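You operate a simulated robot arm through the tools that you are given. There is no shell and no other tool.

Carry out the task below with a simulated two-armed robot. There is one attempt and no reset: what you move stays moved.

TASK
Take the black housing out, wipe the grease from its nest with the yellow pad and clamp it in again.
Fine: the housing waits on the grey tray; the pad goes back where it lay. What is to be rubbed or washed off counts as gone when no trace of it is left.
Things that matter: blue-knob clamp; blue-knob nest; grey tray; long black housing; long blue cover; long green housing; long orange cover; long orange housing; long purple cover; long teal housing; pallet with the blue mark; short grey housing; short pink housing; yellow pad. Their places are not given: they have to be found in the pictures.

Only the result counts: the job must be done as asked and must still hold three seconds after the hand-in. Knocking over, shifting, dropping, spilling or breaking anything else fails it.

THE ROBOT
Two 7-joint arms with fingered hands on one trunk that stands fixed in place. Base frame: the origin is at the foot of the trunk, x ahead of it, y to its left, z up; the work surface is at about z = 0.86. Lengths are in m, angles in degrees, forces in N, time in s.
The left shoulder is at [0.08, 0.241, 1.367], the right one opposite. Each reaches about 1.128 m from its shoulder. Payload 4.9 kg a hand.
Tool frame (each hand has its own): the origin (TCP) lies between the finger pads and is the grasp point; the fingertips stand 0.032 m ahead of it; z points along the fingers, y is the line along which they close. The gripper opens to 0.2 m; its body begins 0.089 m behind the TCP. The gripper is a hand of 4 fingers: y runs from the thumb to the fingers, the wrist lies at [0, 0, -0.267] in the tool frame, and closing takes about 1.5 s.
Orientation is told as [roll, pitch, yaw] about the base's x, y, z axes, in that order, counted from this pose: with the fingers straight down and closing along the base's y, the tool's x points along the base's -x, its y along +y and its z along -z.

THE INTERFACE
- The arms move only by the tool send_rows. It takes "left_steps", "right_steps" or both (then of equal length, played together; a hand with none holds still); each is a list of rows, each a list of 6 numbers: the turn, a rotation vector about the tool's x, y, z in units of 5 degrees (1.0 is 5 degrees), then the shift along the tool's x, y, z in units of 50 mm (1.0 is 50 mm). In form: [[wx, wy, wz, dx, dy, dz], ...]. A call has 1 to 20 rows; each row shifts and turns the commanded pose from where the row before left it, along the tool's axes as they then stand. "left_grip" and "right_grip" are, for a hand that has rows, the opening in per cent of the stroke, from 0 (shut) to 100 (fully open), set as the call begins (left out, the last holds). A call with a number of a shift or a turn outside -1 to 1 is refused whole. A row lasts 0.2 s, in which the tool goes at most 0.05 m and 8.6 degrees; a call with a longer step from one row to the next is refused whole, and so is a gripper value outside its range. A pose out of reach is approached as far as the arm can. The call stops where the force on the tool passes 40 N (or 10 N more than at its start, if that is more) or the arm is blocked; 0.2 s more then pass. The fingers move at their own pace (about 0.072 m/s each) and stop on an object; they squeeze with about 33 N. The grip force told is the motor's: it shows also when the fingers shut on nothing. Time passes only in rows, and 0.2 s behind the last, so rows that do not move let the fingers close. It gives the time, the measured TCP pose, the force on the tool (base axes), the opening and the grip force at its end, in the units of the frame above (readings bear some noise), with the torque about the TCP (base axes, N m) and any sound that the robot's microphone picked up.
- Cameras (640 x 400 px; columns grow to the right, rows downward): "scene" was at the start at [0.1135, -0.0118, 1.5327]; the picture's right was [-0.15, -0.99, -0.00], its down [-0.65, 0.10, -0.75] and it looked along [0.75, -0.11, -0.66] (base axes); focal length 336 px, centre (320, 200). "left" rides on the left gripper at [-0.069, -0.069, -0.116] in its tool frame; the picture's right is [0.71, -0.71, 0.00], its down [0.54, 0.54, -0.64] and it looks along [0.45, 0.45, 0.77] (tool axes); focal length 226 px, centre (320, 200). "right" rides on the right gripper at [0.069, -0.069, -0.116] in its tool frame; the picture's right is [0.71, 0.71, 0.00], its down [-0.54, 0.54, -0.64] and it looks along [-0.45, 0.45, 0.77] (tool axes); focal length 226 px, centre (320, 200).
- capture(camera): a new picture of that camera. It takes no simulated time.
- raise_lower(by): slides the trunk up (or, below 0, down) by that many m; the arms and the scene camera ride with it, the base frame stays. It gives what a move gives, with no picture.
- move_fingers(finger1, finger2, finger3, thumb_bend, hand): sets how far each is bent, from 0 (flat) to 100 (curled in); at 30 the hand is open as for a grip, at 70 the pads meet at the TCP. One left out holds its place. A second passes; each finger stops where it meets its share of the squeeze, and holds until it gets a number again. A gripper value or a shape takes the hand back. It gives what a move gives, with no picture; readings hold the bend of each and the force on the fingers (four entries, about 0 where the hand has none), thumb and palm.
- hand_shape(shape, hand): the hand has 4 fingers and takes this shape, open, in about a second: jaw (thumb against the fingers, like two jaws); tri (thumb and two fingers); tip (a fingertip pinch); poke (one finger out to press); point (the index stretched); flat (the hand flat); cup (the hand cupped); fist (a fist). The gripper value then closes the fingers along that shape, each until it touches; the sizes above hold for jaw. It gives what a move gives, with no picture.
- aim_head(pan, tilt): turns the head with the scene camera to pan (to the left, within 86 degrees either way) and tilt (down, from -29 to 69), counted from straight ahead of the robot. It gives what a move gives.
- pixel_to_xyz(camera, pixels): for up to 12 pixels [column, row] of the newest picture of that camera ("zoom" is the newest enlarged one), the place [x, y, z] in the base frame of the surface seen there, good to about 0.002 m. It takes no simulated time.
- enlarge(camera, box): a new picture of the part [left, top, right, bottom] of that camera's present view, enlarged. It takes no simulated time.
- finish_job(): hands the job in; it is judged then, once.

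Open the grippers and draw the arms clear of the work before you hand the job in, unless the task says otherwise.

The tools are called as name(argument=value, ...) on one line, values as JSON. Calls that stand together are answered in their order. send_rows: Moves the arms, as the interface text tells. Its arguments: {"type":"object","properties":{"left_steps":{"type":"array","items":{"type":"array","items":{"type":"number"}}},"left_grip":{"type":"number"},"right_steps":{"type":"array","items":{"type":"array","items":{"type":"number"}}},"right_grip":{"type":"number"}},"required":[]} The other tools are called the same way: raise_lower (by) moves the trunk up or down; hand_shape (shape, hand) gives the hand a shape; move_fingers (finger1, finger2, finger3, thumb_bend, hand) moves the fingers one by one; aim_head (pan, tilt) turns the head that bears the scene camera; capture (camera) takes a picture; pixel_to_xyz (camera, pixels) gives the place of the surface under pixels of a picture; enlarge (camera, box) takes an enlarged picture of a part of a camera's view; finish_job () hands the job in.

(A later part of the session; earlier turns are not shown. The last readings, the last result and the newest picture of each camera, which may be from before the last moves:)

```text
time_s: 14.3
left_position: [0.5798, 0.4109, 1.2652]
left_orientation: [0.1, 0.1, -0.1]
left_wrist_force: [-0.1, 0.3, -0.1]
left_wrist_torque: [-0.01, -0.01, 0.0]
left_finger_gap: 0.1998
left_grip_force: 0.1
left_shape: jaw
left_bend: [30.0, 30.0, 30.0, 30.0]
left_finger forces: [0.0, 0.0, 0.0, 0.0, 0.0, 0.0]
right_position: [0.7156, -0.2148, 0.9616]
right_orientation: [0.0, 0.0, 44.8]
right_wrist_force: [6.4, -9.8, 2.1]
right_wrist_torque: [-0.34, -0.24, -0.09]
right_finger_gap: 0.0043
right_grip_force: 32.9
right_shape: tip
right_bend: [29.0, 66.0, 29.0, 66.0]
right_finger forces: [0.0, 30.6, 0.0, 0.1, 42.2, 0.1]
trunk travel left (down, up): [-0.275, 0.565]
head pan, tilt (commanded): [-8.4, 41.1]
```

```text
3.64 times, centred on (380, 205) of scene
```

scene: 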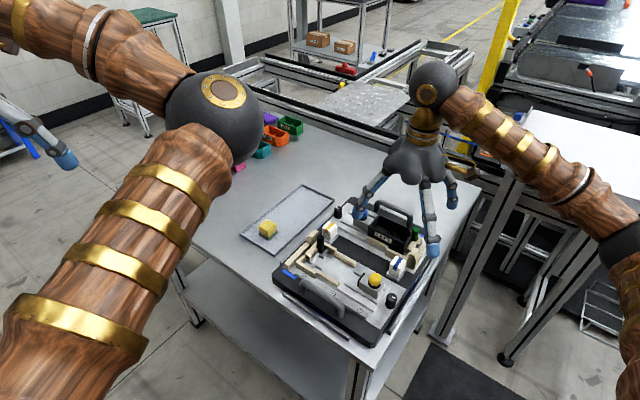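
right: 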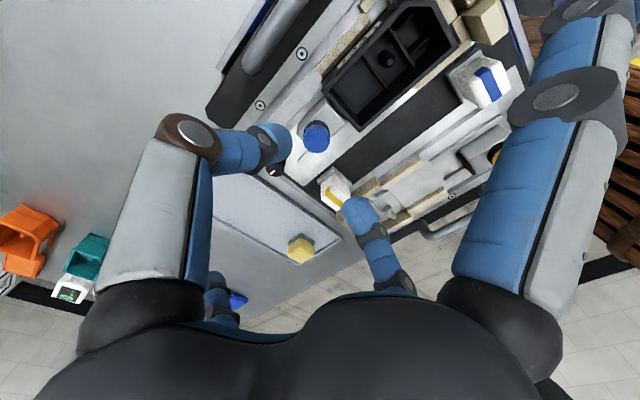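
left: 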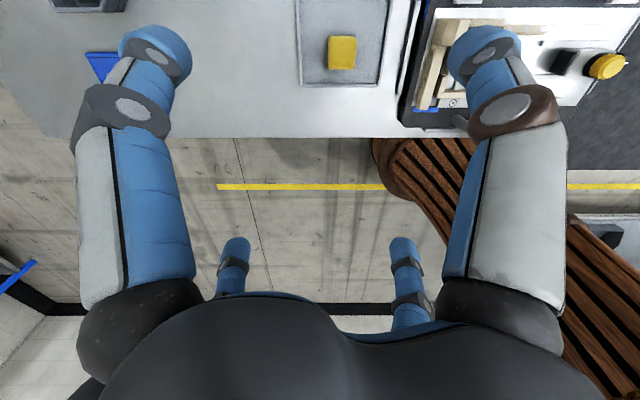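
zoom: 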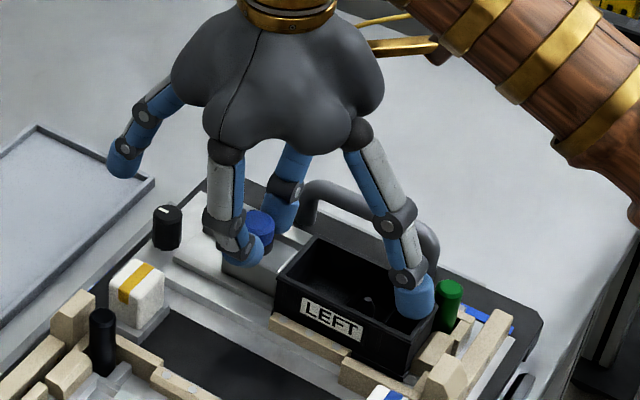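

Both fingers now squeeze at bend 66. I try drawing the slider back along +u (tool −x) in small 3 mm rows.

send_rows(right_steps=[[0, 0, 0, -0.06, 0, 0], [0, 0, 0, -0.06, 0, 0], [0, 0, 0, -0.06, 0, 0], [0, 0, 0, -0.06, 0, 0], [0, 0, 0, 0, 0, 0]])

enlarge(camera="scene", box=[330, 150, 430, 260])

enlarge(camera="right", box=[220, 60, 420, 240])

```text
time_s: 15.5
left_position: [0.5796, 0.4101, 1.2646]
left_orientation: [0.0, 0.1, 0.1]
left_wrist_force: [0.9, -0.3, -0.2]
left_wrist_torque: [-0.02, 0.01, 0.0]
left_finger_gap: 0.1998
left_grip_force: 0.0
left_shape: jaw
left_bend: [30.0, 30.0, 30.0, 30.0]
left_finger forces: [0.0, 0.1, 0.0, 0.0, 0.0, 0.0]
right_position: [0.7271, -0.2039, 0.961]
right_orientation: [0.0, -0.1, 45.1]
right_wrist_force: [9.3, -8.8, 7.8]
right_wrist_torque: [-0.33, -0.34, -0.03]
right_finger_gap: 0.0044
right_grip_force: 32.9
right_shape: tip
right_bend: [29.0, 66.0, 29.0, 66.0]
right_finger forces: [0.0, 31.4, 0.0, 0.0, 43.7, 0.1]
trunk travel left (down, up): [-0.275, 0.565]
head pan, tilt (commanded): [-8.4, 41.1]
```

```text
3.64 times, centred on (380, 205) of scene
```

zoom: 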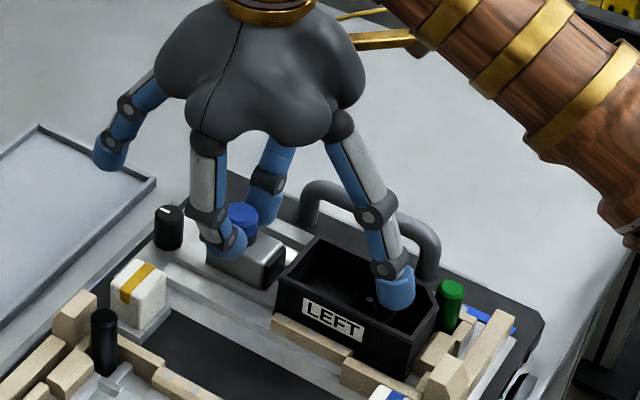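

```text
2.22 times, centred on (320, 150) of right
```

zoom: 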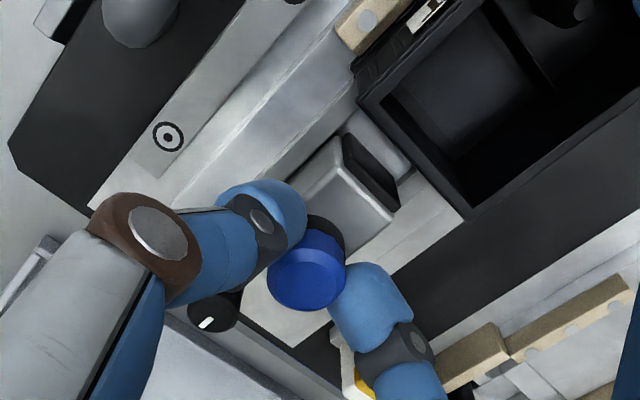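

The slider moved freely back by about 16 mm. I keep drawing it back another 18 mm in small rows.

send_rows(right_steps=[[0, 0, 0, -0.06, 0, 0], [0, 0, 0, -0.06, 0, 0], [0, 0, 0, -0.06, 0, 0], [0, 0, 0, -0.06, 0, 0], [0, 0, 0, -0.06, 0, 0], [0, 0, 0, -0.06, 0, 0], [0, 0, 0, 0, 0, 0]])

enlarge(camera="scene", box=[330, 150, 430, 260])

enlarge(camera="right", box=[220, 60, 420, 240])

```text
time_s: 17.1
left_position: [0.5782, 0.411, 1.265]
left_orientation: [0.0, 0.0, -0.1]
left_wrist_force: [0.0, -0.3, 0.3]
left_wrist_torque: [0.0, -0.03, -0.02]
left_finger_gap: 0.1998
left_grip_force: 0.0
left_shape: jaw
left_bend: [30.0, 30.0, 30.0, 30.0]
left_finger forces: [0.1, 0.0, 0.1, 0.0, 0.1, 0.1]
right_position: [0.7372, -0.1928, 0.9614]
right_orientation: [0.1, 0.0, 45.0]
right_wrist_force: [4.2, -12.6, 13.0]
right_wrist_torque: [-0.49, -0.27, -0.11]
right_finger_gap: 0.0044
right_grip_force: 32.4
right_shape: tip
right_bend: [29.0, 66.0, 29.0, 66.0]
right_finger forces: [0.0, 33.5, 0.0, 0.0, 46.2, 0.0]
trunk travel left (down, up): [-0.275, 0.565]
head pan, tilt (commanded): [-8.4, 41.1]
```

```text
3.64 times, centred on (380, 205) of scene
```

zoom: 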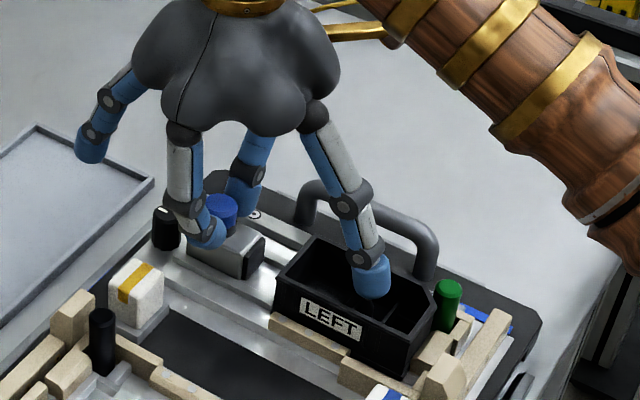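

```text
2.22 times, centred on (320, 150) of right
```

zoom: 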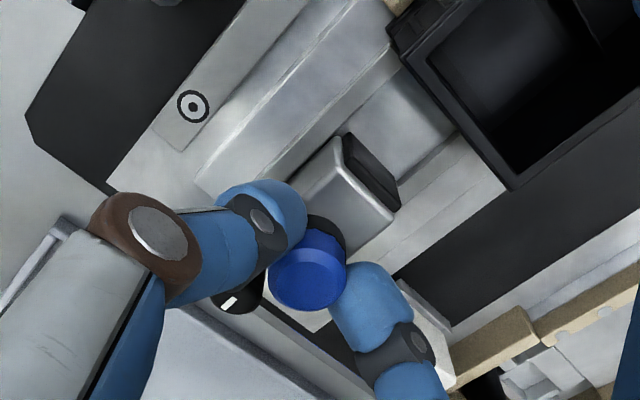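

Total retraction is about 30 mm with no hard stop yet. I draw a few millimetres further in 2 mm rows to feel the end stop.

send_rows(right_steps=[[0, 0, 0, -0.04, 0, 0], [0, 0, 0, -0.04, 0, 0], [0, 0, 0, -0.04, 0, 0], [0, 0, 0, 0, 0, 0]])

```text
time_s: 18.1
left_position: [0.5762, 0.4092, 1.2676]
left_orientation: [0.1, -0.1, -0.1]
left_wrist_force: [-0.8, -0.6, -0.3]
left_wrist_torque: [0.01, 0.01, 0.0]
left_finger_gap: 0.2
left_grip_force: 0.0
left_shape: jaw
left_bend: [30.0, 30.0, 30.0, 30.0]
left_finger forces: [0.0, 0.0, 0.1, 0.0, 0.0, 0.0]
right_position: [0.7399, -0.1908, 0.9603]
right_orientation: [0.1, 0.1, 45.0]
right_wrist_force: [-19.8, -28.6, 7.9]
right_wrist_torque: [-0.82, 0.39, -0.51]
right_finger_gap: 0.0042
right_grip_force: 33.2
right_shape: tip
right_bend: [29.0, 66.0, 29.0, 66.0]
right_finger forces: [0.0, 36.5, 0.0, 0.0, 49.9, 0.0]
trunk travel left (down, up): [-0.275, 0.565]
head pan, tilt (commanded): [-8.4, 41.1]
```

The end stop is reached after 34 mm (34 N along −u). I relax the pull by 2 mm, open the pinch to 30 %, and rise.

send_rows(right_steps=[[0, 0, 0, 0.04, 0, 0], [0, 0, 0, 0, 0, 0]])

send_rows(right_steps=[[0, 0, 0, 0, 0, 0], [0, 0, 0, 0, 0, 0], [0, 0, 0, 0, 0, 0], [0, 0, 0, 0, 0, 0], [0, 0, 0, 0, 0, -0.4], [0, 0, 0, 0, 0, -0.6], [0, 0, 0, 0, 0, -0.6], [0, 0, 0, 0, 0, 0]], right_grip=30)

enlarge(camera="scene", box=[330, 150, 430, 260])

capture(camera="right")

```text
time_s: 18.7
left_position: [0.5768, 0.409, 1.2662]
left_orientation: [0.1, -0.1, 0.1]
left_wrist_force: [0.0, 1.3, -0.3]
left_wrist_torque: [-0.03, 0.0, -0.01]
left_finger_gap: 0.1998
left_grip_force: 0.1
left_shape: jaw
left_bend: [30.0, 30.0, 30.0, 30.0]
left_finger forces: [0.0, 0.1, 0.0, 0.0, 0.1, 0.1]
right_position: [0.7399, -0.1904, 0.9621]
right_orientation: [0.0, -0.1, 45.0]
right_wrist_force: [-11.7, -23.7, 8.8]
right_wrist_torque: [-0.71, 0.23, -0.43]
right_finger_gap: 0.0043
right_grip_force: 33.1
right_shape: tip
right_bend: [29.0, 66.0, 29.0, 66.0]
right_finger forces: [0.0, 35.3, 0.0, 0.1, 48.6, 0.1]
trunk travel left (down, up): [-0.275, 0.565]
head pan, tilt (commanded): [-8.4, 41.1]
```

```text
time_s: 20.5
left_position: [0.5794, 0.4118, 1.2657]
left_orientation: [0.1, 0.0, 0.1]
left_wrist_force: [0.6, -0.3, -0.3]
left_wrist_torque: [0.02, 0.01, 0.02]
left_finger_gap: 0.2
left_grip_force: 0.1
left_shape: jaw
left_bend: [30.0, 30.0, 30.0, 30.0]
left_finger forces: [0.0, 0.0, 0.1, 0.0, 0.0, 0.0]
right_position: [0.7415, -0.1883, 1.0409]
right_orientation: [-0.1, 0.0, 44.9]
right_wrist_force: [0.3, -0.3, -0.1]
right_wrist_torque: [0.03, 0.01, 0.02]
right_finger_gap: 0.0595
right_grip_force: 0.0
right_shape: tip
right_bend: [16.0, 48.0, 16.0, 47.0]
right_finger forces: [0.0, 0.1, 0.0, 0.0, 0.0, 0.0]
trunk travel left (down, up): [-0.275, 0.565]
head pan, tilt (commanded): [-8.4, 41.1]
```

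```text
3.64 times, centred on (380, 205) of scene
```

zoom: 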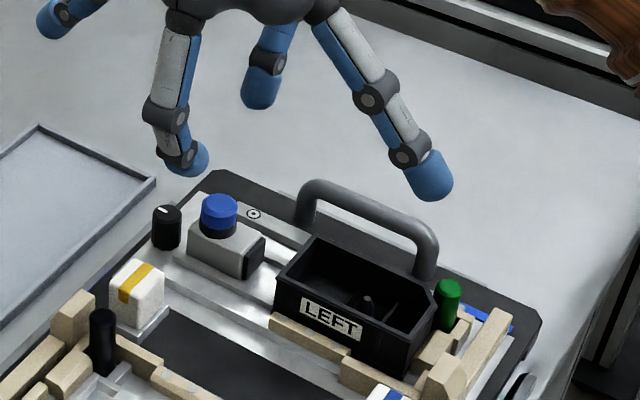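

```text
taken
```

right: 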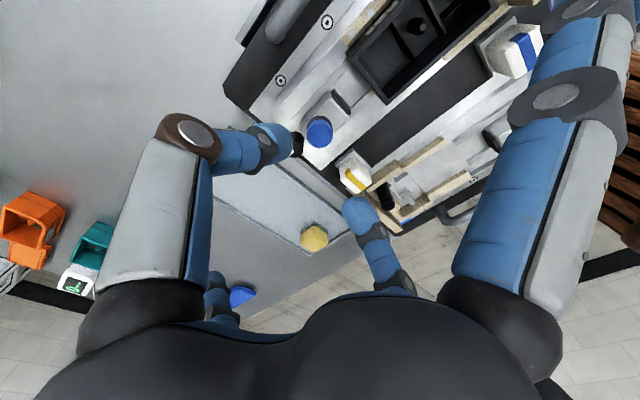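

The clamp is open, with about 34 mm between its pad and the housing. I measure the housing rim corners again, plus the tray and pad.

enlarge(camera="scene", box=[390, 210, 460, 255])

pixel_to_xyz(camera="scene", pixels=[[406, 228], [418, 217], [446, 231], [440, 246], [449, 233], [300, 188], [240, 236], [275, 255], [333, 203], [268, 228], [290, 215], [305, 205]])

enlarge(camera="scene", box=[230, 175, 350, 265])

```text
8.89 times, centred on (425, 232) of scene
```

zoom: 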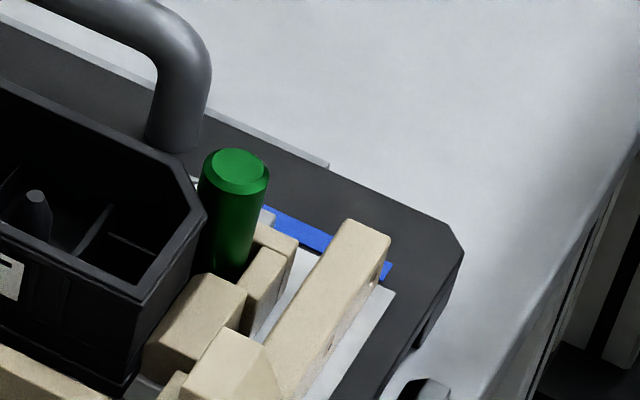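

```text
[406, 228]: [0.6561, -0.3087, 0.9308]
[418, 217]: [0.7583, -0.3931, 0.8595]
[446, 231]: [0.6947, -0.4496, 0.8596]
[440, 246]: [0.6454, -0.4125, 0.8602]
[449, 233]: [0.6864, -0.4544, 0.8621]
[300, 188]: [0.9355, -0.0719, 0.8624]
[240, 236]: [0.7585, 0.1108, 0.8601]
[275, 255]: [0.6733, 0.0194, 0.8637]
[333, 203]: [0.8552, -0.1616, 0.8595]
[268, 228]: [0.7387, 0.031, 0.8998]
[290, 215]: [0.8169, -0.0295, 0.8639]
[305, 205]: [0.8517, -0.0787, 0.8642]
```

```text
4.44 times, centred on (290, 220) of scene
```

zoom: 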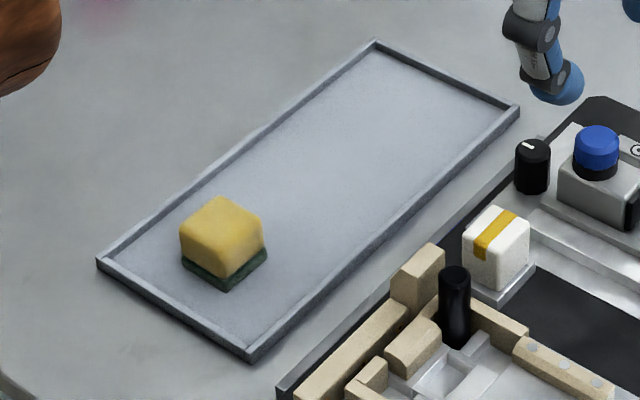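

pixel_to_xyz(camera="zoom", pixels=[[376, 45], [516, 107], [252, 355], [101, 263], [222, 198], [182, 232], [225, 275], [262, 240], [222, 235], [227, 288], [266, 255], [380, 150]])

enlarge(camera="scene", box=[390, 195, 470, 255])

enlarge(camera="scene", box=[390, 200, 460, 255])

```text
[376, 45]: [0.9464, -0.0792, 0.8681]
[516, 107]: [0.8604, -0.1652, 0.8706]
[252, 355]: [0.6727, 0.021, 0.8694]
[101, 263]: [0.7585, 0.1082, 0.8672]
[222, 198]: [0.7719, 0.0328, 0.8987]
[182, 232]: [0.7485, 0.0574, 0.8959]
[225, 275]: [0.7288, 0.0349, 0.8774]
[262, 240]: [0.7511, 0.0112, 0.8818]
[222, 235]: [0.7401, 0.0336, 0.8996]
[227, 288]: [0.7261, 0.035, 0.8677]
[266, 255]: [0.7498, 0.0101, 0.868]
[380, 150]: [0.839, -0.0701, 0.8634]
```

```text
6.67 times, centred on (430, 225) of scene
```

zoom: 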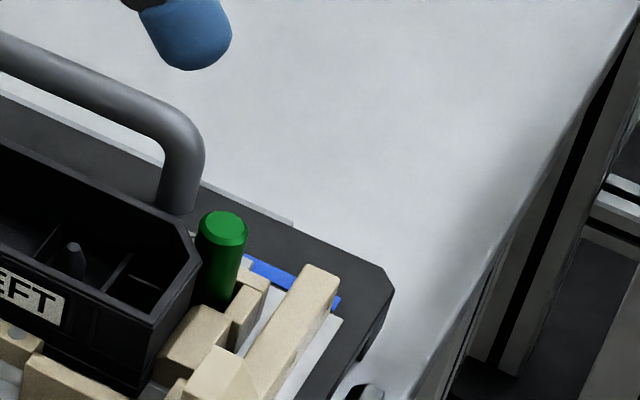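

```text
7.27 times, centred on (425, 228) of scene
```

zoom: 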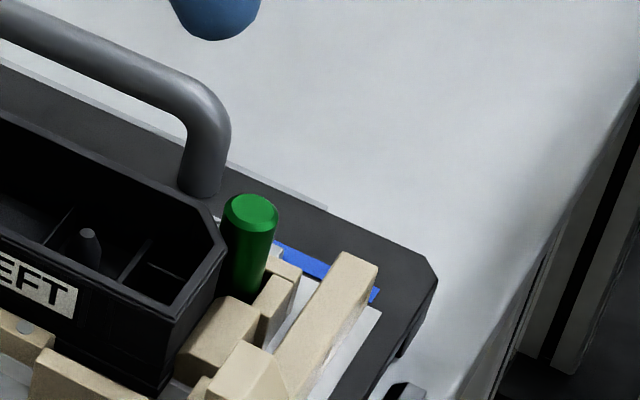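

pixel_to_xyz(camera="zoom", pixels=[[176, 318], [224, 245], [193, 208], [100, 160], [20, 120], [90, 270], [30, 235], [250, 208], [225, 330], [240, 355], [165, 375], [345, 262]])

enlarge(camera="scene", box=[370, 195, 450, 255])

pixel_to_xyz(camera="zoom", pixels=[[110, 203], [195, 137], [190, 145], [118, 200], [130, 270], [200, 310], [280, 335], [260, 290], [160, 240], [340, 165], [300, 180], [110, 260]])

```text
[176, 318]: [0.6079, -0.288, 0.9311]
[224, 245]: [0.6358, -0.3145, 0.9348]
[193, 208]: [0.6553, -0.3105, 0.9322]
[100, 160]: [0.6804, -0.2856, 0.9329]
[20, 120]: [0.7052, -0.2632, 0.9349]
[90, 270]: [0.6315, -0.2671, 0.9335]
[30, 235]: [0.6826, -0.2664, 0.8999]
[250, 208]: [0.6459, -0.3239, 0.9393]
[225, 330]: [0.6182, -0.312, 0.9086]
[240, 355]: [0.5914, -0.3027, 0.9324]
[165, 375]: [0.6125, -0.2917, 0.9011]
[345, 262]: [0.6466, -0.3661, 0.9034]
```

```text
6.67 times, centred on (410, 225) of scene
```

zoom: 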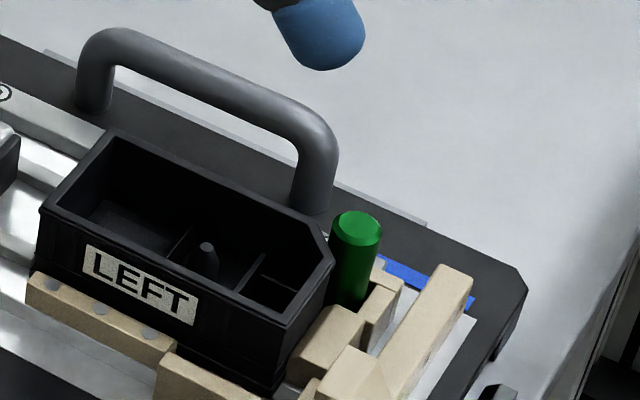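

```text
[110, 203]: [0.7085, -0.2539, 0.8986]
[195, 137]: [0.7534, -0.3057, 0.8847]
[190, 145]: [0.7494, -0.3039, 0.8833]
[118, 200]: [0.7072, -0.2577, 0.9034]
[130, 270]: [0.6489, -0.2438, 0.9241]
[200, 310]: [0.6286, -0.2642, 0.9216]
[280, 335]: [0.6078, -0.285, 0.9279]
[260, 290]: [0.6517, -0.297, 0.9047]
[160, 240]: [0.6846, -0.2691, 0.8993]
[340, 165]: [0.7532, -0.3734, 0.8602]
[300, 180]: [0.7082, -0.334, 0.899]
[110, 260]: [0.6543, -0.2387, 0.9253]
```

Housing centre ≈ (0.658,-0.2693), 96 x 44 mm. Since the retracted knob would be under finger 3, I spread fingers 1/3 flat and pre-set thumb and finger2, then move over the housing at the current height.

move_fingers(hand="right", finger1=0, finger2=45, finger3=0, thumb_bend=45)

send_rows(right_steps=[[0, 0, 0, 0.775, 0.01, 0], [0, 0, 0, 0.775, 0.01, 0], [0, 0, 0, 0.775, 0.01, 0], [0, 0, 0, 0, 0, 0]])

capture(camera="right")

enlarge(camera="scene", box=[330, 130, 470, 260])

```text
time_s: 21.5
left_position: [0.579, 0.4104, 1.2641]
left_orientation: [0.0, 0.1, 0.0]
left_wrist_force: [0.0, 0.3, 0.3]
left_wrist_torque: [0.02, 0.03, 0.02]
left_finger_gap: 0.1997
left_grip_force: 0.0
left_shape: jaw
left_bend: [30.0, 30.0, 30.0, 30.0]
left_finger forces: [0.1, 0.1, 0.0, 0.0, 0.0, 0.0]
right_position: [0.742, -0.1892, 1.0412]
right_orientation: [-0.1, 0.0, 45.0]
right_wrist_force: [-1.1, 0.4, -0.3]
right_wrist_torque: [-0.01, -0.01, 0.0]
right_finger_gap: 0.1449
right_grip_force: 0.0
right_shape: fingers
right_bend: [1.0, 45.0, 1.0, 45.0]
right_finger forces: [0.0, 0.0, 0.0, 0.0, 0.0, 0.0]
trunk travel left (down, up): [-0.275, 0.565]
head pan, tilt (commanded): [-8.4, 41.1]
```

```text
time_s: 22.5
left_position: [0.5797, 0.4122, 1.2637]
left_orientation: [-0.1, 0.1, 0.1]
left_wrist_force: [0.4, 0.3, 0.0]
left_wrist_torque: [0.0, -0.03, 0.0]
left_finger_gap: 0.1998
left_grip_force: 0.0
left_shape: jaw
left_bend: [30.0, 30.0, 30.0, 30.0]
left_finger forces: [0.1, 0.0, 0.0, 0.0, 0.0, 0.0]
right_position: [0.6576, -0.2708, 1.0416]
right_orientation: [0.0, 0.1, 45.0]
right_wrist_force: [-0.6, 0.6, -0.4]
right_wrist_torque: [-0.03, 0.03, 0.01]
right_finger_gap: 0.1449
right_grip_force: 0.0
right_shape: fingers
right_bend: [1.0, 45.0, 1.0, 45.0]
right_finger forces: [0.0, 0.1, 0.1, 0.0, 0.1, 0.1]
trunk travel left (down, up): [-0.275, 0.565]
head pan, tilt (commanded): [-8.4, 41.1]
```

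```text
taken
```

right: 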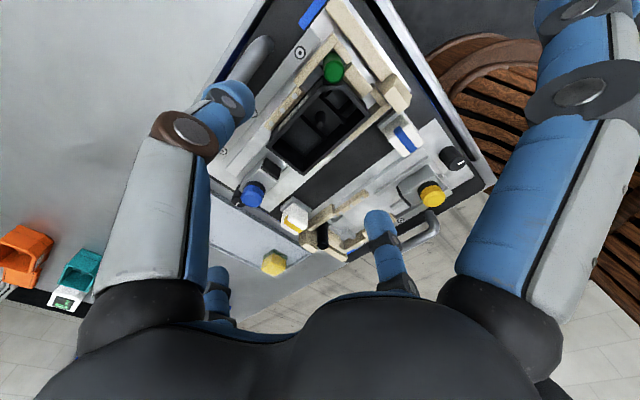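

```text
3.08 times, centred on (400, 195) of scene
```

zoom: 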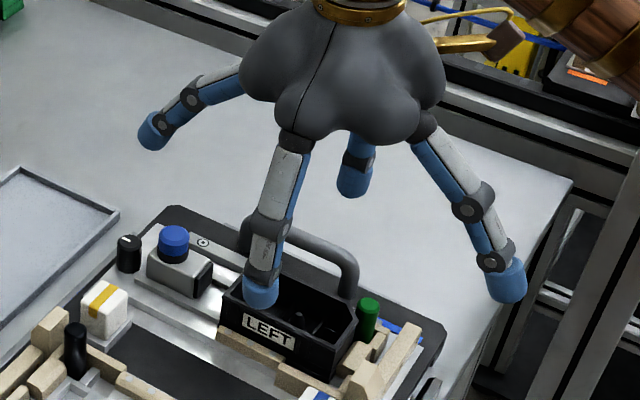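

I check the housing rim corners through the right camera for a precise centre.

enlarge(camera="right", box=[250, 60, 390, 190])

```text
3.08 times, centred on (320, 125) of right
```

zoom: 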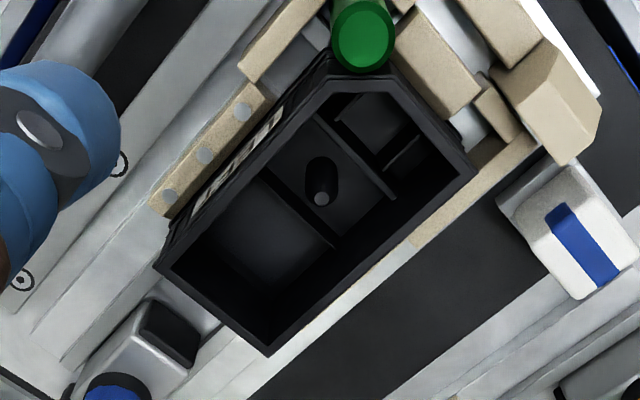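

pixel_to_xyz(camera="zoom", pixels=[[163, 265], [268, 349], [467, 168], [404, 86], [330, 90], [215, 312], [370, 258], [240, 175], [362, 35], [205, 155], [470, 220], [320, 198]])

```text
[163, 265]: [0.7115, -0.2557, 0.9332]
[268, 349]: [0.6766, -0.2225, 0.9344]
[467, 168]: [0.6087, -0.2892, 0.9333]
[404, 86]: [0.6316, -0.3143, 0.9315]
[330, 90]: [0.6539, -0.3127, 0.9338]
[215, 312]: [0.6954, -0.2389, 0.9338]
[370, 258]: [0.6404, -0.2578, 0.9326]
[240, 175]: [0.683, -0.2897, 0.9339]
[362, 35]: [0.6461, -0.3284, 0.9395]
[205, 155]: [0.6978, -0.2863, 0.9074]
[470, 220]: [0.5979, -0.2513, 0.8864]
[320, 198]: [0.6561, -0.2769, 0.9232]
```

Centre from both cameras agrees within 2 mm with the TCP; I shift 1.4 mm toward the far side and descend to z≈0.94, straddling the housing.

send_rows(right_steps=[[0, 0, 0, 0, -0.03, 0.5], [0, 0, 0, 0, 0, 0.5], [0, 0, 0, 0, 0, 0.5], [0, 0, 0, 0, 0, 0.5], [0, 0, 0, 0, 0, 0]])

enlarge(camera="right", box=[200, 60, 440, 250])

enlarge(camera="scene", box=[350, 160, 450, 260])

```text
time_s: 23.7
left_position: [0.5786, 0.4132, 1.2653]
left_orientation: [0.0, 0.1, 0.0]
left_wrist_force: [0.0, -0.2, 0.0]
left_wrist_torque: [0.0, 0.0, 0.01]
left_finger_gap: 0.1997
left_grip_force: 0.0
left_shape: jaw
left_bend: [30.0, 30.0, 30.0, 30.0]
left_finger forces: [0.1, 0.0, 0.1, 0.1, 0.1, 0.0]
right_position: [0.6588, -0.2695, 0.9435]
right_orientation: [0.0, 0.0, 45.1]
right_wrist_force: [-2.8, 5.2, 5.0]
right_wrist_torque: [0.02, -0.25, 0.13]
right_finger_gap: 0.1428
right_grip_force: 3.5
right_shape: fingers
right_bend: [1.0, 45.0, 0.0, 46.0]
right_finger forces: [0.0, 0.0, 1.5, 0.0, 6.4, 0.0]
trunk travel left (down, up): [-0.275, 0.565]
head pan, tilt (commanded): [-8.4, 41.1]
```

```text
2.11 times, centred on (320, 155) of right
```

zoom: 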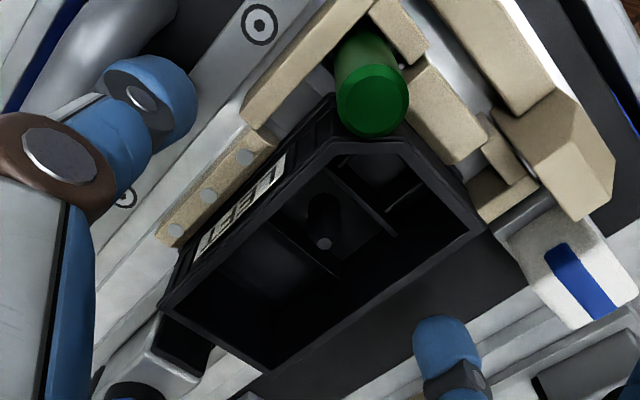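

```text
4.00 times, centred on (400, 210) of scene
```

zoom: 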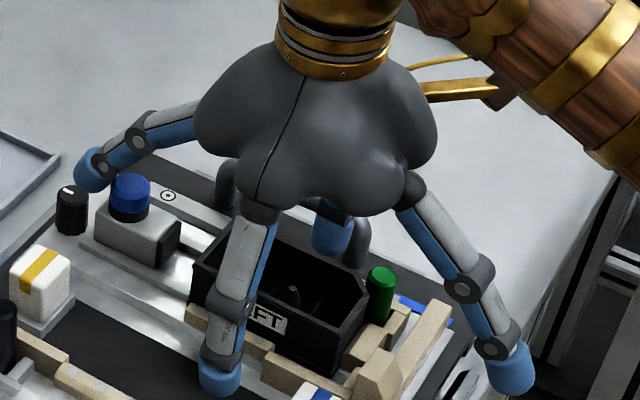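

The thumb touches the handle (6 N) and finger 3 brushes the knob. I rise 10 mm at once and shift 8 mm toward the clamp, then bring thumb and finger2 further in.

send_rows(right_steps=[[0, 0, 0, 0, 0, -0.2], [0, 0, 0, -0.16, 0, 0], [0, 0, 0, 0, 0, 0]])

move_fingers(hand="right", finger1=0, finger2=53, finger3=0, thumb_bend=53)

enlarge(camera="right", box=[200, 60, 440, 250])

enlarge(camera="scene", box=[350, 160, 450, 260])

```text
time_s: 24.5
left_position: [0.579, 0.411, 1.2659]
left_orientation: [-0.1, 0.0, -0.1]
left_wrist_force: [0.3, -1.0, -0.2]
left_wrist_torque: [-0.01, 0.02, 0.0]
left_finger_gap: 0.1997
left_grip_force: 0.0
left_shape: jaw
left_bend: [30.0, 30.0, 30.0, 30.0]
left_finger forces: [0.0, 0.0, 0.0, 0.0, 0.0, 0.0]
right_position: [0.6641, -0.2638, 0.9525]
right_orientation: [0.0, 0.1, 45.0]
right_wrist_force: [-2.5, 1.7, 0.7]
right_wrist_torque: [0.04, 0.01, -0.06]
right_finger_gap: 0.1434
right_grip_force: 1.5
right_shape: fingers
right_bend: [1.0, 45.0, 0.0, 46.0]
right_finger forces: [0.0, 0.0, 0.0, 0.0, 3.1, 0.0]
trunk travel left (down, up): [-0.275, 0.565]
head pan, tilt (commanded): [-8.4, 41.1]
```

```text
time_s: 25.5
left_position: [0.5789, 0.4113, 1.2636]
left_orientation: [0.0, 0.1, 0.0]
left_wrist_force: [0.4, -0.1, 0.3]
left_wrist_torque: [0.01, -0.01, -0.02]
left_finger_gap: 0.1999
left_grip_force: 0.1
left_shape: jaw
left_bend: [30.0, 30.0, 30.0, 30.0]
left_finger forces: [0.0, 0.1, 0.0, 0.0, 0.1, 0.0]
right_position: [0.6643, -0.2652, 0.9519]
right_orientation: [0.0, 0.0, 45.0]
right_wrist_force: [-0.3, -0.7, 1.2]
right_wrist_torque: [0.02, -0.02, -0.02]
right_finger_gap: 0.1369
right_grip_force: 0.1
right_shape: fingers
right_bend: [1.0, 53.0, 0.0, 53.0]
right_finger forces: [0.0, 0.0, 0.0, 0.1, 0.0, 0.0]
trunk travel left (down, up): [-0.275, 0.565]
head pan, tilt (commanded): [-8.4, 41.1]
```

```text
2.11 times, centred on (320, 155) of right
```

zoom: 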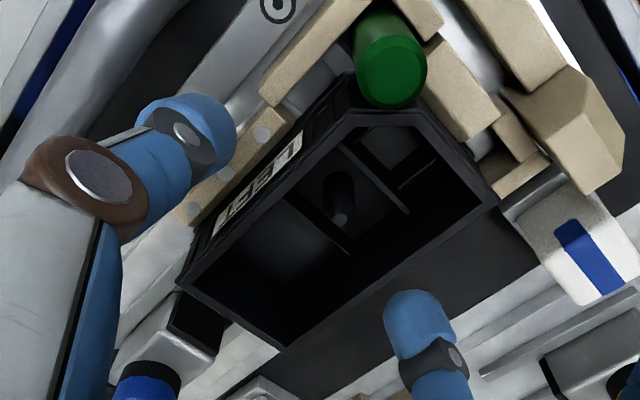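

```text
4.00 times, centred on (400, 210) of scene
```

zoom: 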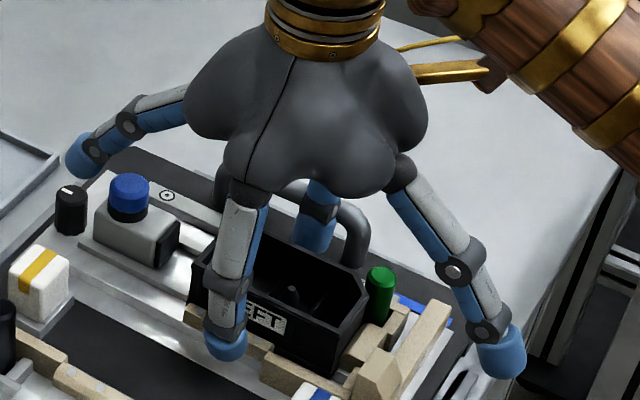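

Fingers now straddle the housing without touching anything. I descend 7 mm and close thumb and finger2 evenly in steps, watching the forces.

send_rows(right_steps=[[0, 0, 0, 0, 0, 0.13], [0, 0, 0, 0, 0, 0]])

move_fingers(hand="right", finger2=58, thumb_bend=58)

```text
time_s: 26.1
left_position: [0.5795, 0.4126, 1.2643]
left_orientation: [0.1, 0.0, 0.0]
left_wrist_force: [0.6, -0.2, -0.1]
left_wrist_torque: [0.04, 0.0, 0.0]
left_finger_gap: 0.1998
left_grip_force: 0.1
left_shape: jaw
left_bend: [30.0, 30.0, 30.0, 30.0]
left_finger forces: [0.0, 0.0, 0.0, 0.0, 0.0, 0.1]
right_position: [0.6634, -0.2648, 0.9443]
right_orientation: [0.0, -0.1, 45.0]
right_wrist_force: [0.9, 0.4, 0.5]
right_wrist_torque: [-0.02, 0.01, 0.0]
right_finger_gap: 0.137
right_grip_force: 0.1
right_shape: fingers
right_bend: [1.0, 53.0, 0.0, 53.0]
right_finger forces: [0.1, 0.1, 0.0, 0.0, 0.1, 0.1]
trunk travel left (down, up): [-0.275, 0.565]
head pan, tilt (commanded): [-8.4, 41.1]
```

```text
time_s: 27.1
left_position: [0.5784, 0.4115, 1.2655]
left_orientation: [0.0, 0.0, 0.0]
left_wrist_force: [-0.5, 0.2, -0.4]
left_wrist_torque: [-0.03, -0.02, -0.05]
left_finger_gap: 0.1999
left_grip_force: 0.1
left_shape: jaw
left_bend: [30.0, 30.0, 30.0, 30.0]
left_finger forces: [0.0, 0.0, 0.0, 0.1, 0.0, 0.0]
right_position: [0.6641, -0.2644, 0.9448]
right_orientation: [-0.1, -0.1, 45.1]
right_wrist_force: [3.2, -2.8, 4.4]
right_wrist_torque: [-0.2, -0.23, 0.0]
right_finger_gap: 0.1352
right_grip_force: 2.5
right_shape: fingers
right_bend: [1.0, 57.0, 0.0, 56.0]
right_finger forces: [0.1, 0.3, 0.0, 0.1, 5.1, 0.0]
trunk travel left (down, up): [-0.275, 0.565]
head pan, tilt (commanded): [-8.4, 41.1]
```

Both pads just touch (thumb 5 N, finger2 0.3 N). I squeeze finger2 to its share and follow a bit with the thumb.

move_fingers(hand="right", finger2=80, thumb_bend=60)

enlarge(camera="scene", box=[350, 160, 450, 260])

enlarge(camera="right", box=[200, 60, 440, 250])

```text
time_s: 28.1
left_position: [0.5778, 0.4127, 1.2656]
left_orientation: [0.0, 0.0, 0.0]
left_wrist_force: [-0.1, -0.2, 0.3]
left_wrist_torque: [-0.01, 0.02, 0.0]
left_finger_gap: 0.1998
left_grip_force: 0.1
left_shape: jaw
left_bend: [30.0, 30.0, 30.0, 30.0]
left_finger forces: [0.0, 0.0, 0.1, 0.0, 0.0, 0.1]
right_position: [0.6633, -0.2626, 0.9444]
right_orientation: [-0.1, -0.1, 45.0]
right_wrist_force: [-4.7, 4.1, 8.6]
right_wrist_torque: [0.1, 0.03, 0.06]
right_finger_gap: 0.1333
right_grip_force: 11.5
right_shape: fingers
right_bend: [1.0, 61.0, 0.0, 58.0]
right_finger forces: [0.0, 11.6, 0.1, 0.1, 10.8, 0.0]
trunk travel left (down, up): [-0.275, 0.565]
head pan, tilt (commanded): [-8.4, 41.1]
```

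```text
4.00 times, centred on (400, 210) of scene
```

zoom: 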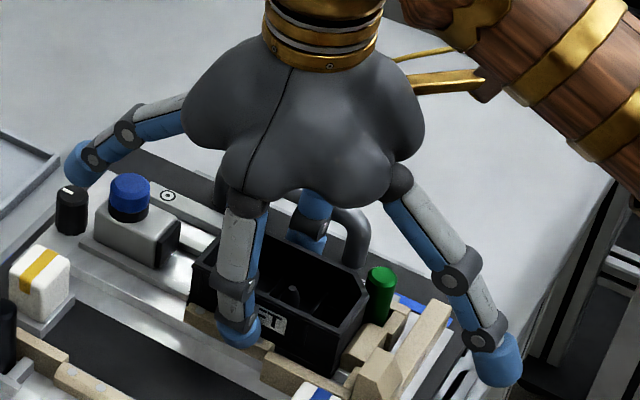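

```text
2.11 times, centred on (320, 155) of right
```

zoom: 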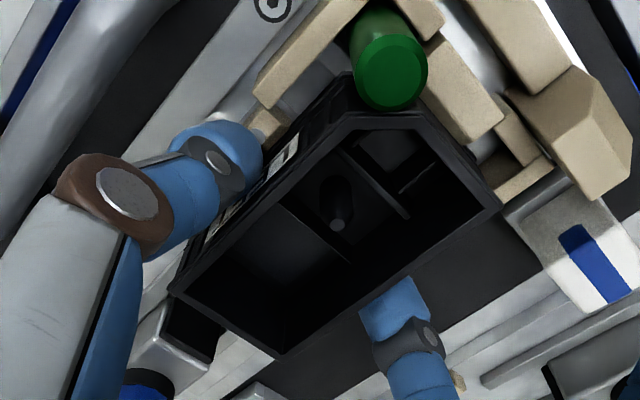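

Balanced at about 11 N on each side. I lift 10 mm slowly and check that the housing follows.

send_rows(right_steps=[[0, 0, 0, 0, 0, -0.1], [0, 0, 0, 0, 0, -0.1], [0, 0, 0, 0, 0, 0]])

enlarge(camera="scene", box=[350, 160, 450, 260])

enlarge(camera="right", box=[200, 60, 440, 250])

```text
time_s: 28.9
left_position: [0.5781, 0.4122, 1.2647]
left_orientation: [0.0, 0.0, -0.1]
left_wrist_force: [-0.2, -0.3, -0.3]
left_wrist_torque: [-0.02, 0.0, -0.03]
left_finger_gap: 0.1998
left_grip_force: 0.0
left_shape: jaw
left_bend: [30.0, 30.0, 30.0, 30.0]
left_finger forces: [0.1, 0.1, 0.1, 0.0, 0.1, 0.0]
right_position: [0.6641, -0.2637, 0.9547]
right_orientation: [0.0, 0.0, 45.0]
right_wrist_force: [-3.1, 3.0, -0.5]
right_wrist_torque: [0.13, 0.15, 0.02]
right_finger_gap: 0.1335
right_grip_force: 6.2
right_shape: fingers
right_bend: [1.0, 63.0, 0.0, 58.0]
right_finger forces: [0.0, 7.7, 0.0, 0.0, 4.4, 0.0]
trunk travel left (down, up): [-0.275, 0.565]
head pan, tilt (commanded): [-8.4, 41.1]
```

```text
4.00 times, centred on (400, 210) of scene
```

zoom: 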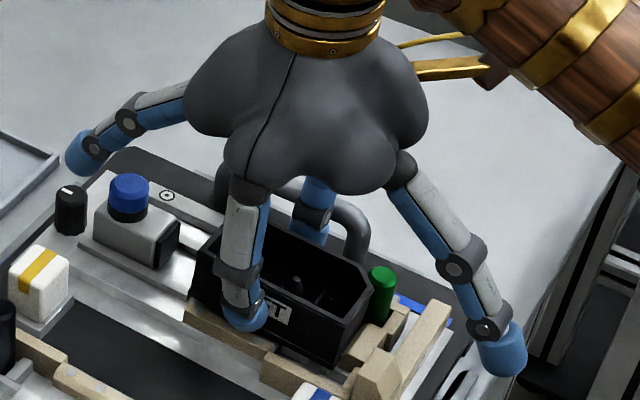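

```text
2.11 times, centred on (320, 155) of right
```

zoom: 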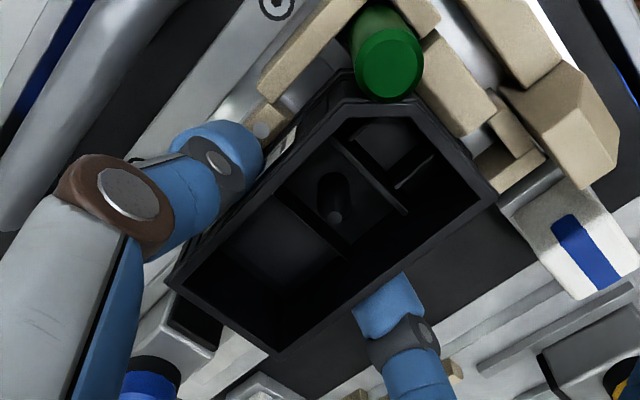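

The housing is following but the grip force fell to 4–8 N and it sits slightly tilted. I firm up the squeeze before lifting further.

move_fingers(hand="right", finger2=95, thumb_bend=64)

enlarge(camera="scene", box=[380, 190, 450, 260])

pixel_to_xyz(camera="scene", pixels=[[399, 223], [437, 246], [441, 229], [434, 223], [420, 232]])

```text
time_s: 29.9
left_position: [0.5791, 0.4117, 1.2649]
left_orientation: [0.1, 0.2, 0.0]
left_wrist_force: [0.6, -0.1, 0.2]
left_wrist_torque: [-0.03, -0.05, -0.06]
left_finger_gap: 0.2
left_grip_force: 0.3
left_shape: jaw
left_bend: [30.0, 30.0, 30.0, 30.0]
left_finger forces: [0.1, 0.1, 0.1, 0.0, 0.1, 0.1]
right_position: [0.6646, -0.2638, 0.9554]
right_orientation: [0.0, 0.0, 45.1]
right_wrist_force: [-0.3, -0.2, -0.9]
right_wrist_torque: [0.04, 0.03, 0.0]
right_finger_gap: 0.1327
right_grip_force: 9.6
right_shape: fingers
right_bend: [1.0, 63.0, 0.0, 60.0]
right_finger forces: [0.1, 9.9, 0.0, 0.1, 9.9, 0.0]
trunk travel left (down, up): [-0.275, 0.565]
head pan, tilt (commanded): [-8.4, 41.1]
```

```text
5.71 times, centred on (415, 225) of scene
```

zoom: 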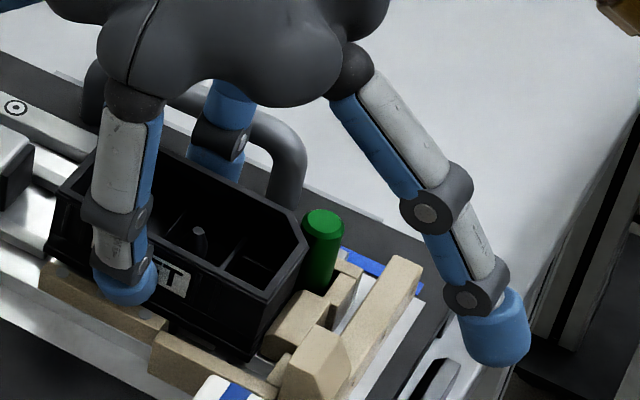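

```text
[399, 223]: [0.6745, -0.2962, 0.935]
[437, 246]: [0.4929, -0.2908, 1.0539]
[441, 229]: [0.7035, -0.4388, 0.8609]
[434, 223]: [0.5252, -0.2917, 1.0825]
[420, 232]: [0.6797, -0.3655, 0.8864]
```

pixel_to_xyz(camera="zoom", pixels=[[64, 188], [267, 299], [305, 242], [296, 213], [215, 265], [190, 165], [250, 185], [75, 178], [260, 345], [50, 255]])

enlarge(camera="right", box=[250, 90, 400, 230])

pixel_to_xyz(camera="right", pixels=[[252, 198], [300, 225], [404, 150], [338, 110], [370, 112], [270, 212], [350, 190], [280, 172]])

```text
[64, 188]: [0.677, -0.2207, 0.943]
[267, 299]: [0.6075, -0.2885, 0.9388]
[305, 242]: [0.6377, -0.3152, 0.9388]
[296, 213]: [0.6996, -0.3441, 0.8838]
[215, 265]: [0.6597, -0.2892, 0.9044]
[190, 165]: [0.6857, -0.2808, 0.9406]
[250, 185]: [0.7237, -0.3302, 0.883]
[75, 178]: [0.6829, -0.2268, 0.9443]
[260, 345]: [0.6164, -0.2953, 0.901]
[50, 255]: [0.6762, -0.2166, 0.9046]
```

```text
2.86 times, centred on (325, 160) of right
```

zoom: 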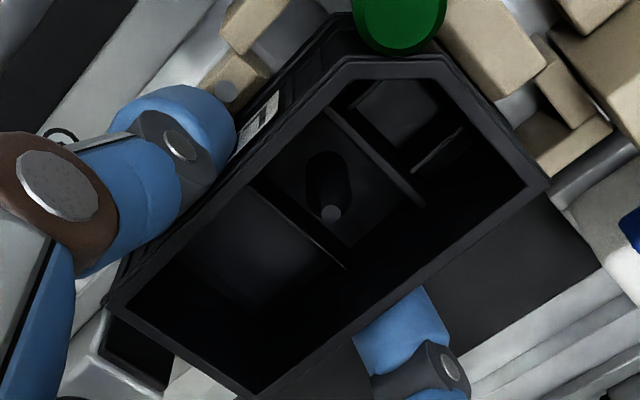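

```text
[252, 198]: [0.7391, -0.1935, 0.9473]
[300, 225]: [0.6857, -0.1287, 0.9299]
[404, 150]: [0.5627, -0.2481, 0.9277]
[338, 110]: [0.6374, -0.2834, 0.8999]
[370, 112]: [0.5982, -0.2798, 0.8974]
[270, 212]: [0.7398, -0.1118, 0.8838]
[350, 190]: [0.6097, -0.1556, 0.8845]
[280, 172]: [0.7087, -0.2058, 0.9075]
```

The rim is up 8.5 mm at the clamp end and 4.5 mm at the stop end; wrist force is near zero. I keep lifting straight up by 30 mm.

send_rows(right_steps=[[0, 0, 0, 0, 0, -0.2], [0, 0, 0, 0, 0, -0.2], [0, 0, 0, 0, 0, -0.2], [0, 0, 0, 0, 0, 0]])

enlarge(camera="scene", box=[360, 170, 450, 260])

enlarge(camera="right", box=[200, 60, 440, 250])

```text
time_s: 30.9
left_position: [0.5804, 0.4108, 1.2648]
left_orientation: [0.0, 0.1, 0.0]
left_wrist_force: [0.2, 0.1, -0.1]
left_wrist_torque: [-0.02, 0.0, 0.01]
left_finger_gap: 0.1999
left_grip_force: 0.1
left_shape: jaw
left_bend: [30.0, 30.0, 30.0, 30.0]
left_finger forces: [0.1, 0.0, 0.0, 0.0, 0.0, 0.0]
right_position: [0.6638, -0.265, 0.9833]
right_orientation: [0.0, 0.0, 45.0]
right_wrist_force: [-0.4, 0.4, -1.2]
right_wrist_torque: [0.0, 0.0, 0.02]
right_finger_gap: 0.1327
right_grip_force: 9.7
right_shape: fingers
right_bend: [1.0, 63.0, 0.0, 60.0]
right_finger forces: [0.0, 9.8, 0.0, 0.0, 9.9, 0.1]
trunk travel left (down, up): [-0.275, 0.565]
head pan, tilt (commanded): [-8.4, 41.1]
```

```text
4.44 times, centred on (405, 215) of scene
```

zoom: 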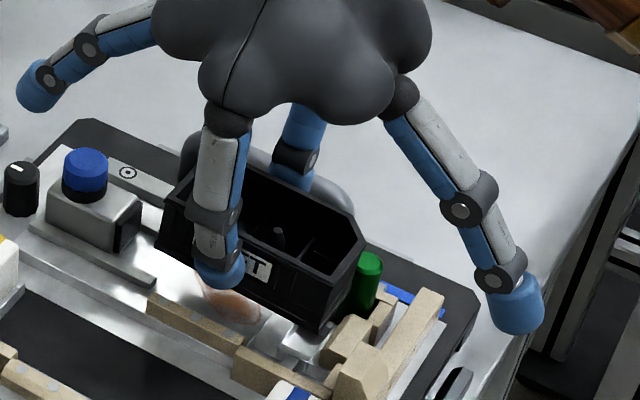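

```text
2.11 times, centred on (320, 155) of right
```

zoom: 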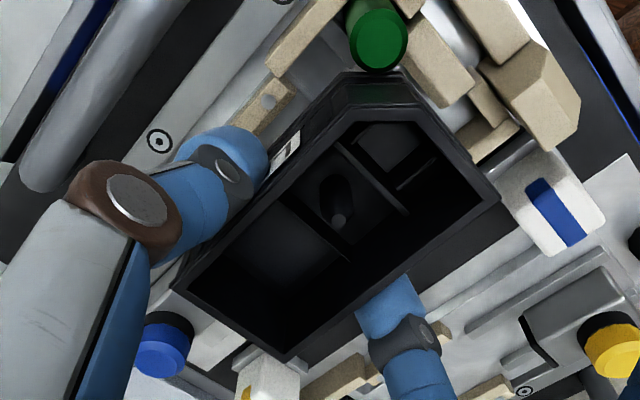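

The housing is out, tilted a little (stop end low), and a brown grease spot shows in the nest at zoom (235,300). I lift to z≈1.06 and carry it along +u over to the tray's free end.

send_rows(right_steps=[[0, 0, 0, 0, 0, -0.4], [0, 0, 0, 0, 0, -0.4], [0, 0, 0, 0, 0, -0.4], [0, 0, 0, 0, 0, -0.4], [0, 0, 0, -0.4, 0, 0], [0, 0, 0, -0.6, 0, 0], [0, 0, 0, -0.6, 0, 0], [0, 0, 0, -0.6, 0, 0], [0, 0, 0, -0.6, 0, 0], [0, 0, 0, -0.6, 0, 0], [0, 0, 0, -0.6, 0, 0], [0, 0, 0, -0.6, 0, 0], [0, 0, 0, -0.6, 0, 0], [0, 0, 0, -0.36, 0, 0], [0, 0, 0, 0, 0, 0]])

capture(camera="scene")

capture(camera="right")

```text
time_s: 34.1
left_position: [0.5789, 0.4109, 1.265]
left_orientation: [0.0, 0.1, -0.2]
left_wrist_force: [-0.1, -0.7, 0.7]
left_wrist_torque: [0.01, 0.02, 0.0]
left_finger_gap: 0.2002
left_grip_force: 0.0
left_shape: jaw
left_bend: [30.0, 30.0, 30.0, 30.0]
left_finger forces: [0.0, 0.0, 0.0, 0.0, 0.0, 0.0]
right_position: [0.8613, -0.0666, 1.063]
right_orientation: [0.0, 0.0, 44.9]
right_wrist_force: [0.0, -0.1, -2.5]
right_wrist_torque: [0.02, -0.02, -0.01]
right_finger_gap: 0.1326
right_grip_force: 10.2
right_shape: fingers
right_bend: [1.0, 63.0, 0.0, 60.0]
right_finger forces: [0.0, 9.7, 0.0, 0.1, 9.7, 0.0]
trunk travel left (down, up): [-0.275, 0.565]
head pan, tilt (commanded): [-8.4, 41.1]
```

```text
taken
```

scene: 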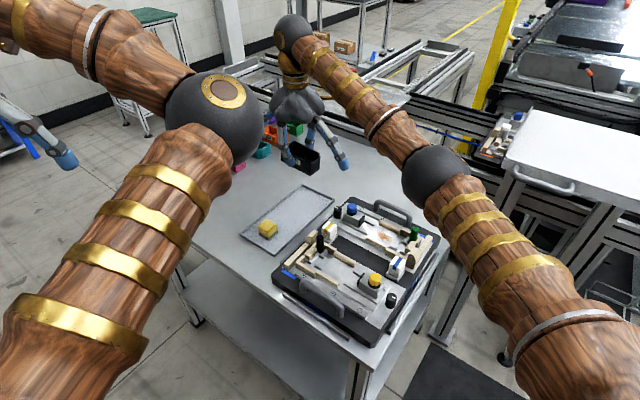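

```text
taken
```

right: 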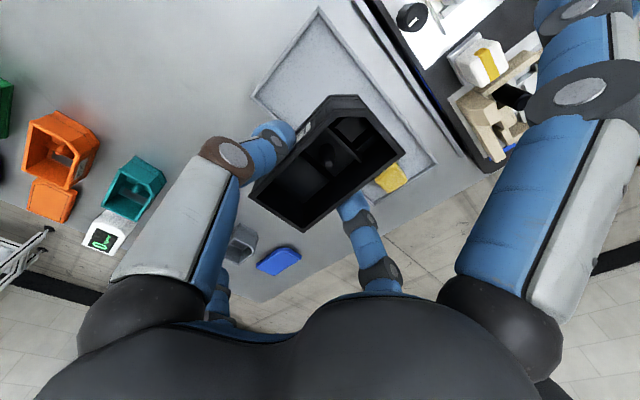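

The housing hangs over the tray's free end. I zoom to check tilt and offset, and look at the uncovered nest.

enlarge(camera="scene", box=[240, 90, 370, 260])

enlarge(camera="scene", box=[345, 195, 435, 265])

pixel_to_xyz(camera="scene", pixels=[[280, 140], [316, 152], [305, 168], [320, 155], [300, 165]])

```text
2.35 times, centred on (305, 175) of scene
```

zoom: 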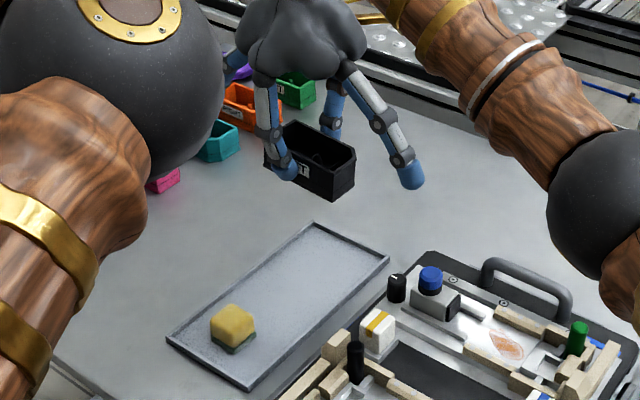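

```text
5.71 times, centred on (390, 230) of scene
```

zoom: 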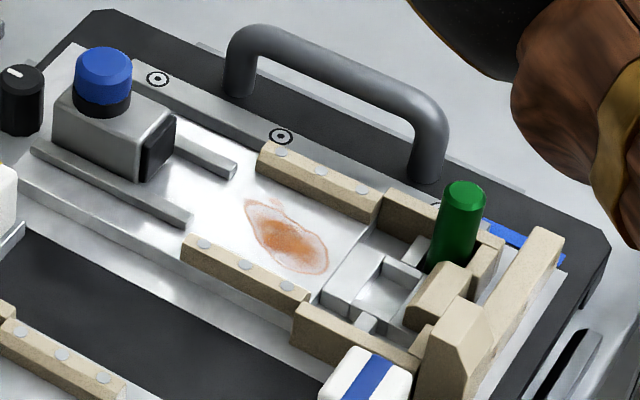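

```text
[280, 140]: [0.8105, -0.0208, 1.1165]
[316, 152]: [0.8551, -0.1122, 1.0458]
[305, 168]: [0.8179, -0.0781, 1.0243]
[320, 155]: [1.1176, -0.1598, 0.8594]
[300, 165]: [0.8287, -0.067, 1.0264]
```

pixel_to_xyz(camera="scene", pixels=[[310, 173], [283, 159], [319, 158], [308, 157], [284, 142], [319, 150], [296, 144], [311, 165]])

enlarge(camera="scene", box=[270, 120, 350, 190])

```text
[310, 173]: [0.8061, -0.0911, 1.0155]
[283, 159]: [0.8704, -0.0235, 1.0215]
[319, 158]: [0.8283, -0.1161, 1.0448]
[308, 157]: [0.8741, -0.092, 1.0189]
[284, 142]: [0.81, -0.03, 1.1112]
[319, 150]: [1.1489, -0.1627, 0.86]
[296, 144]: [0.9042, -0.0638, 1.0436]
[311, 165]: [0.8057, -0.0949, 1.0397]
```

```text
5.71 times, centred on (310, 155) of scene
```

zoom: 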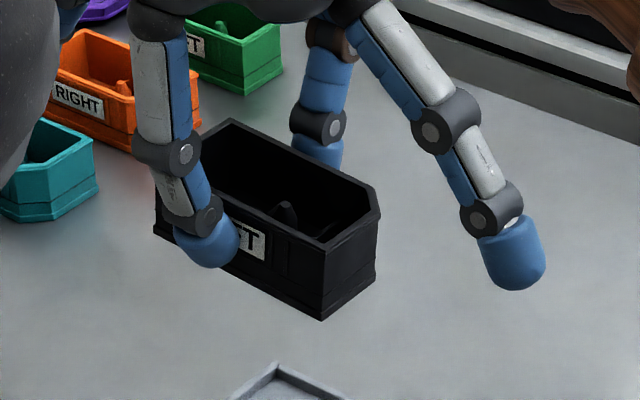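

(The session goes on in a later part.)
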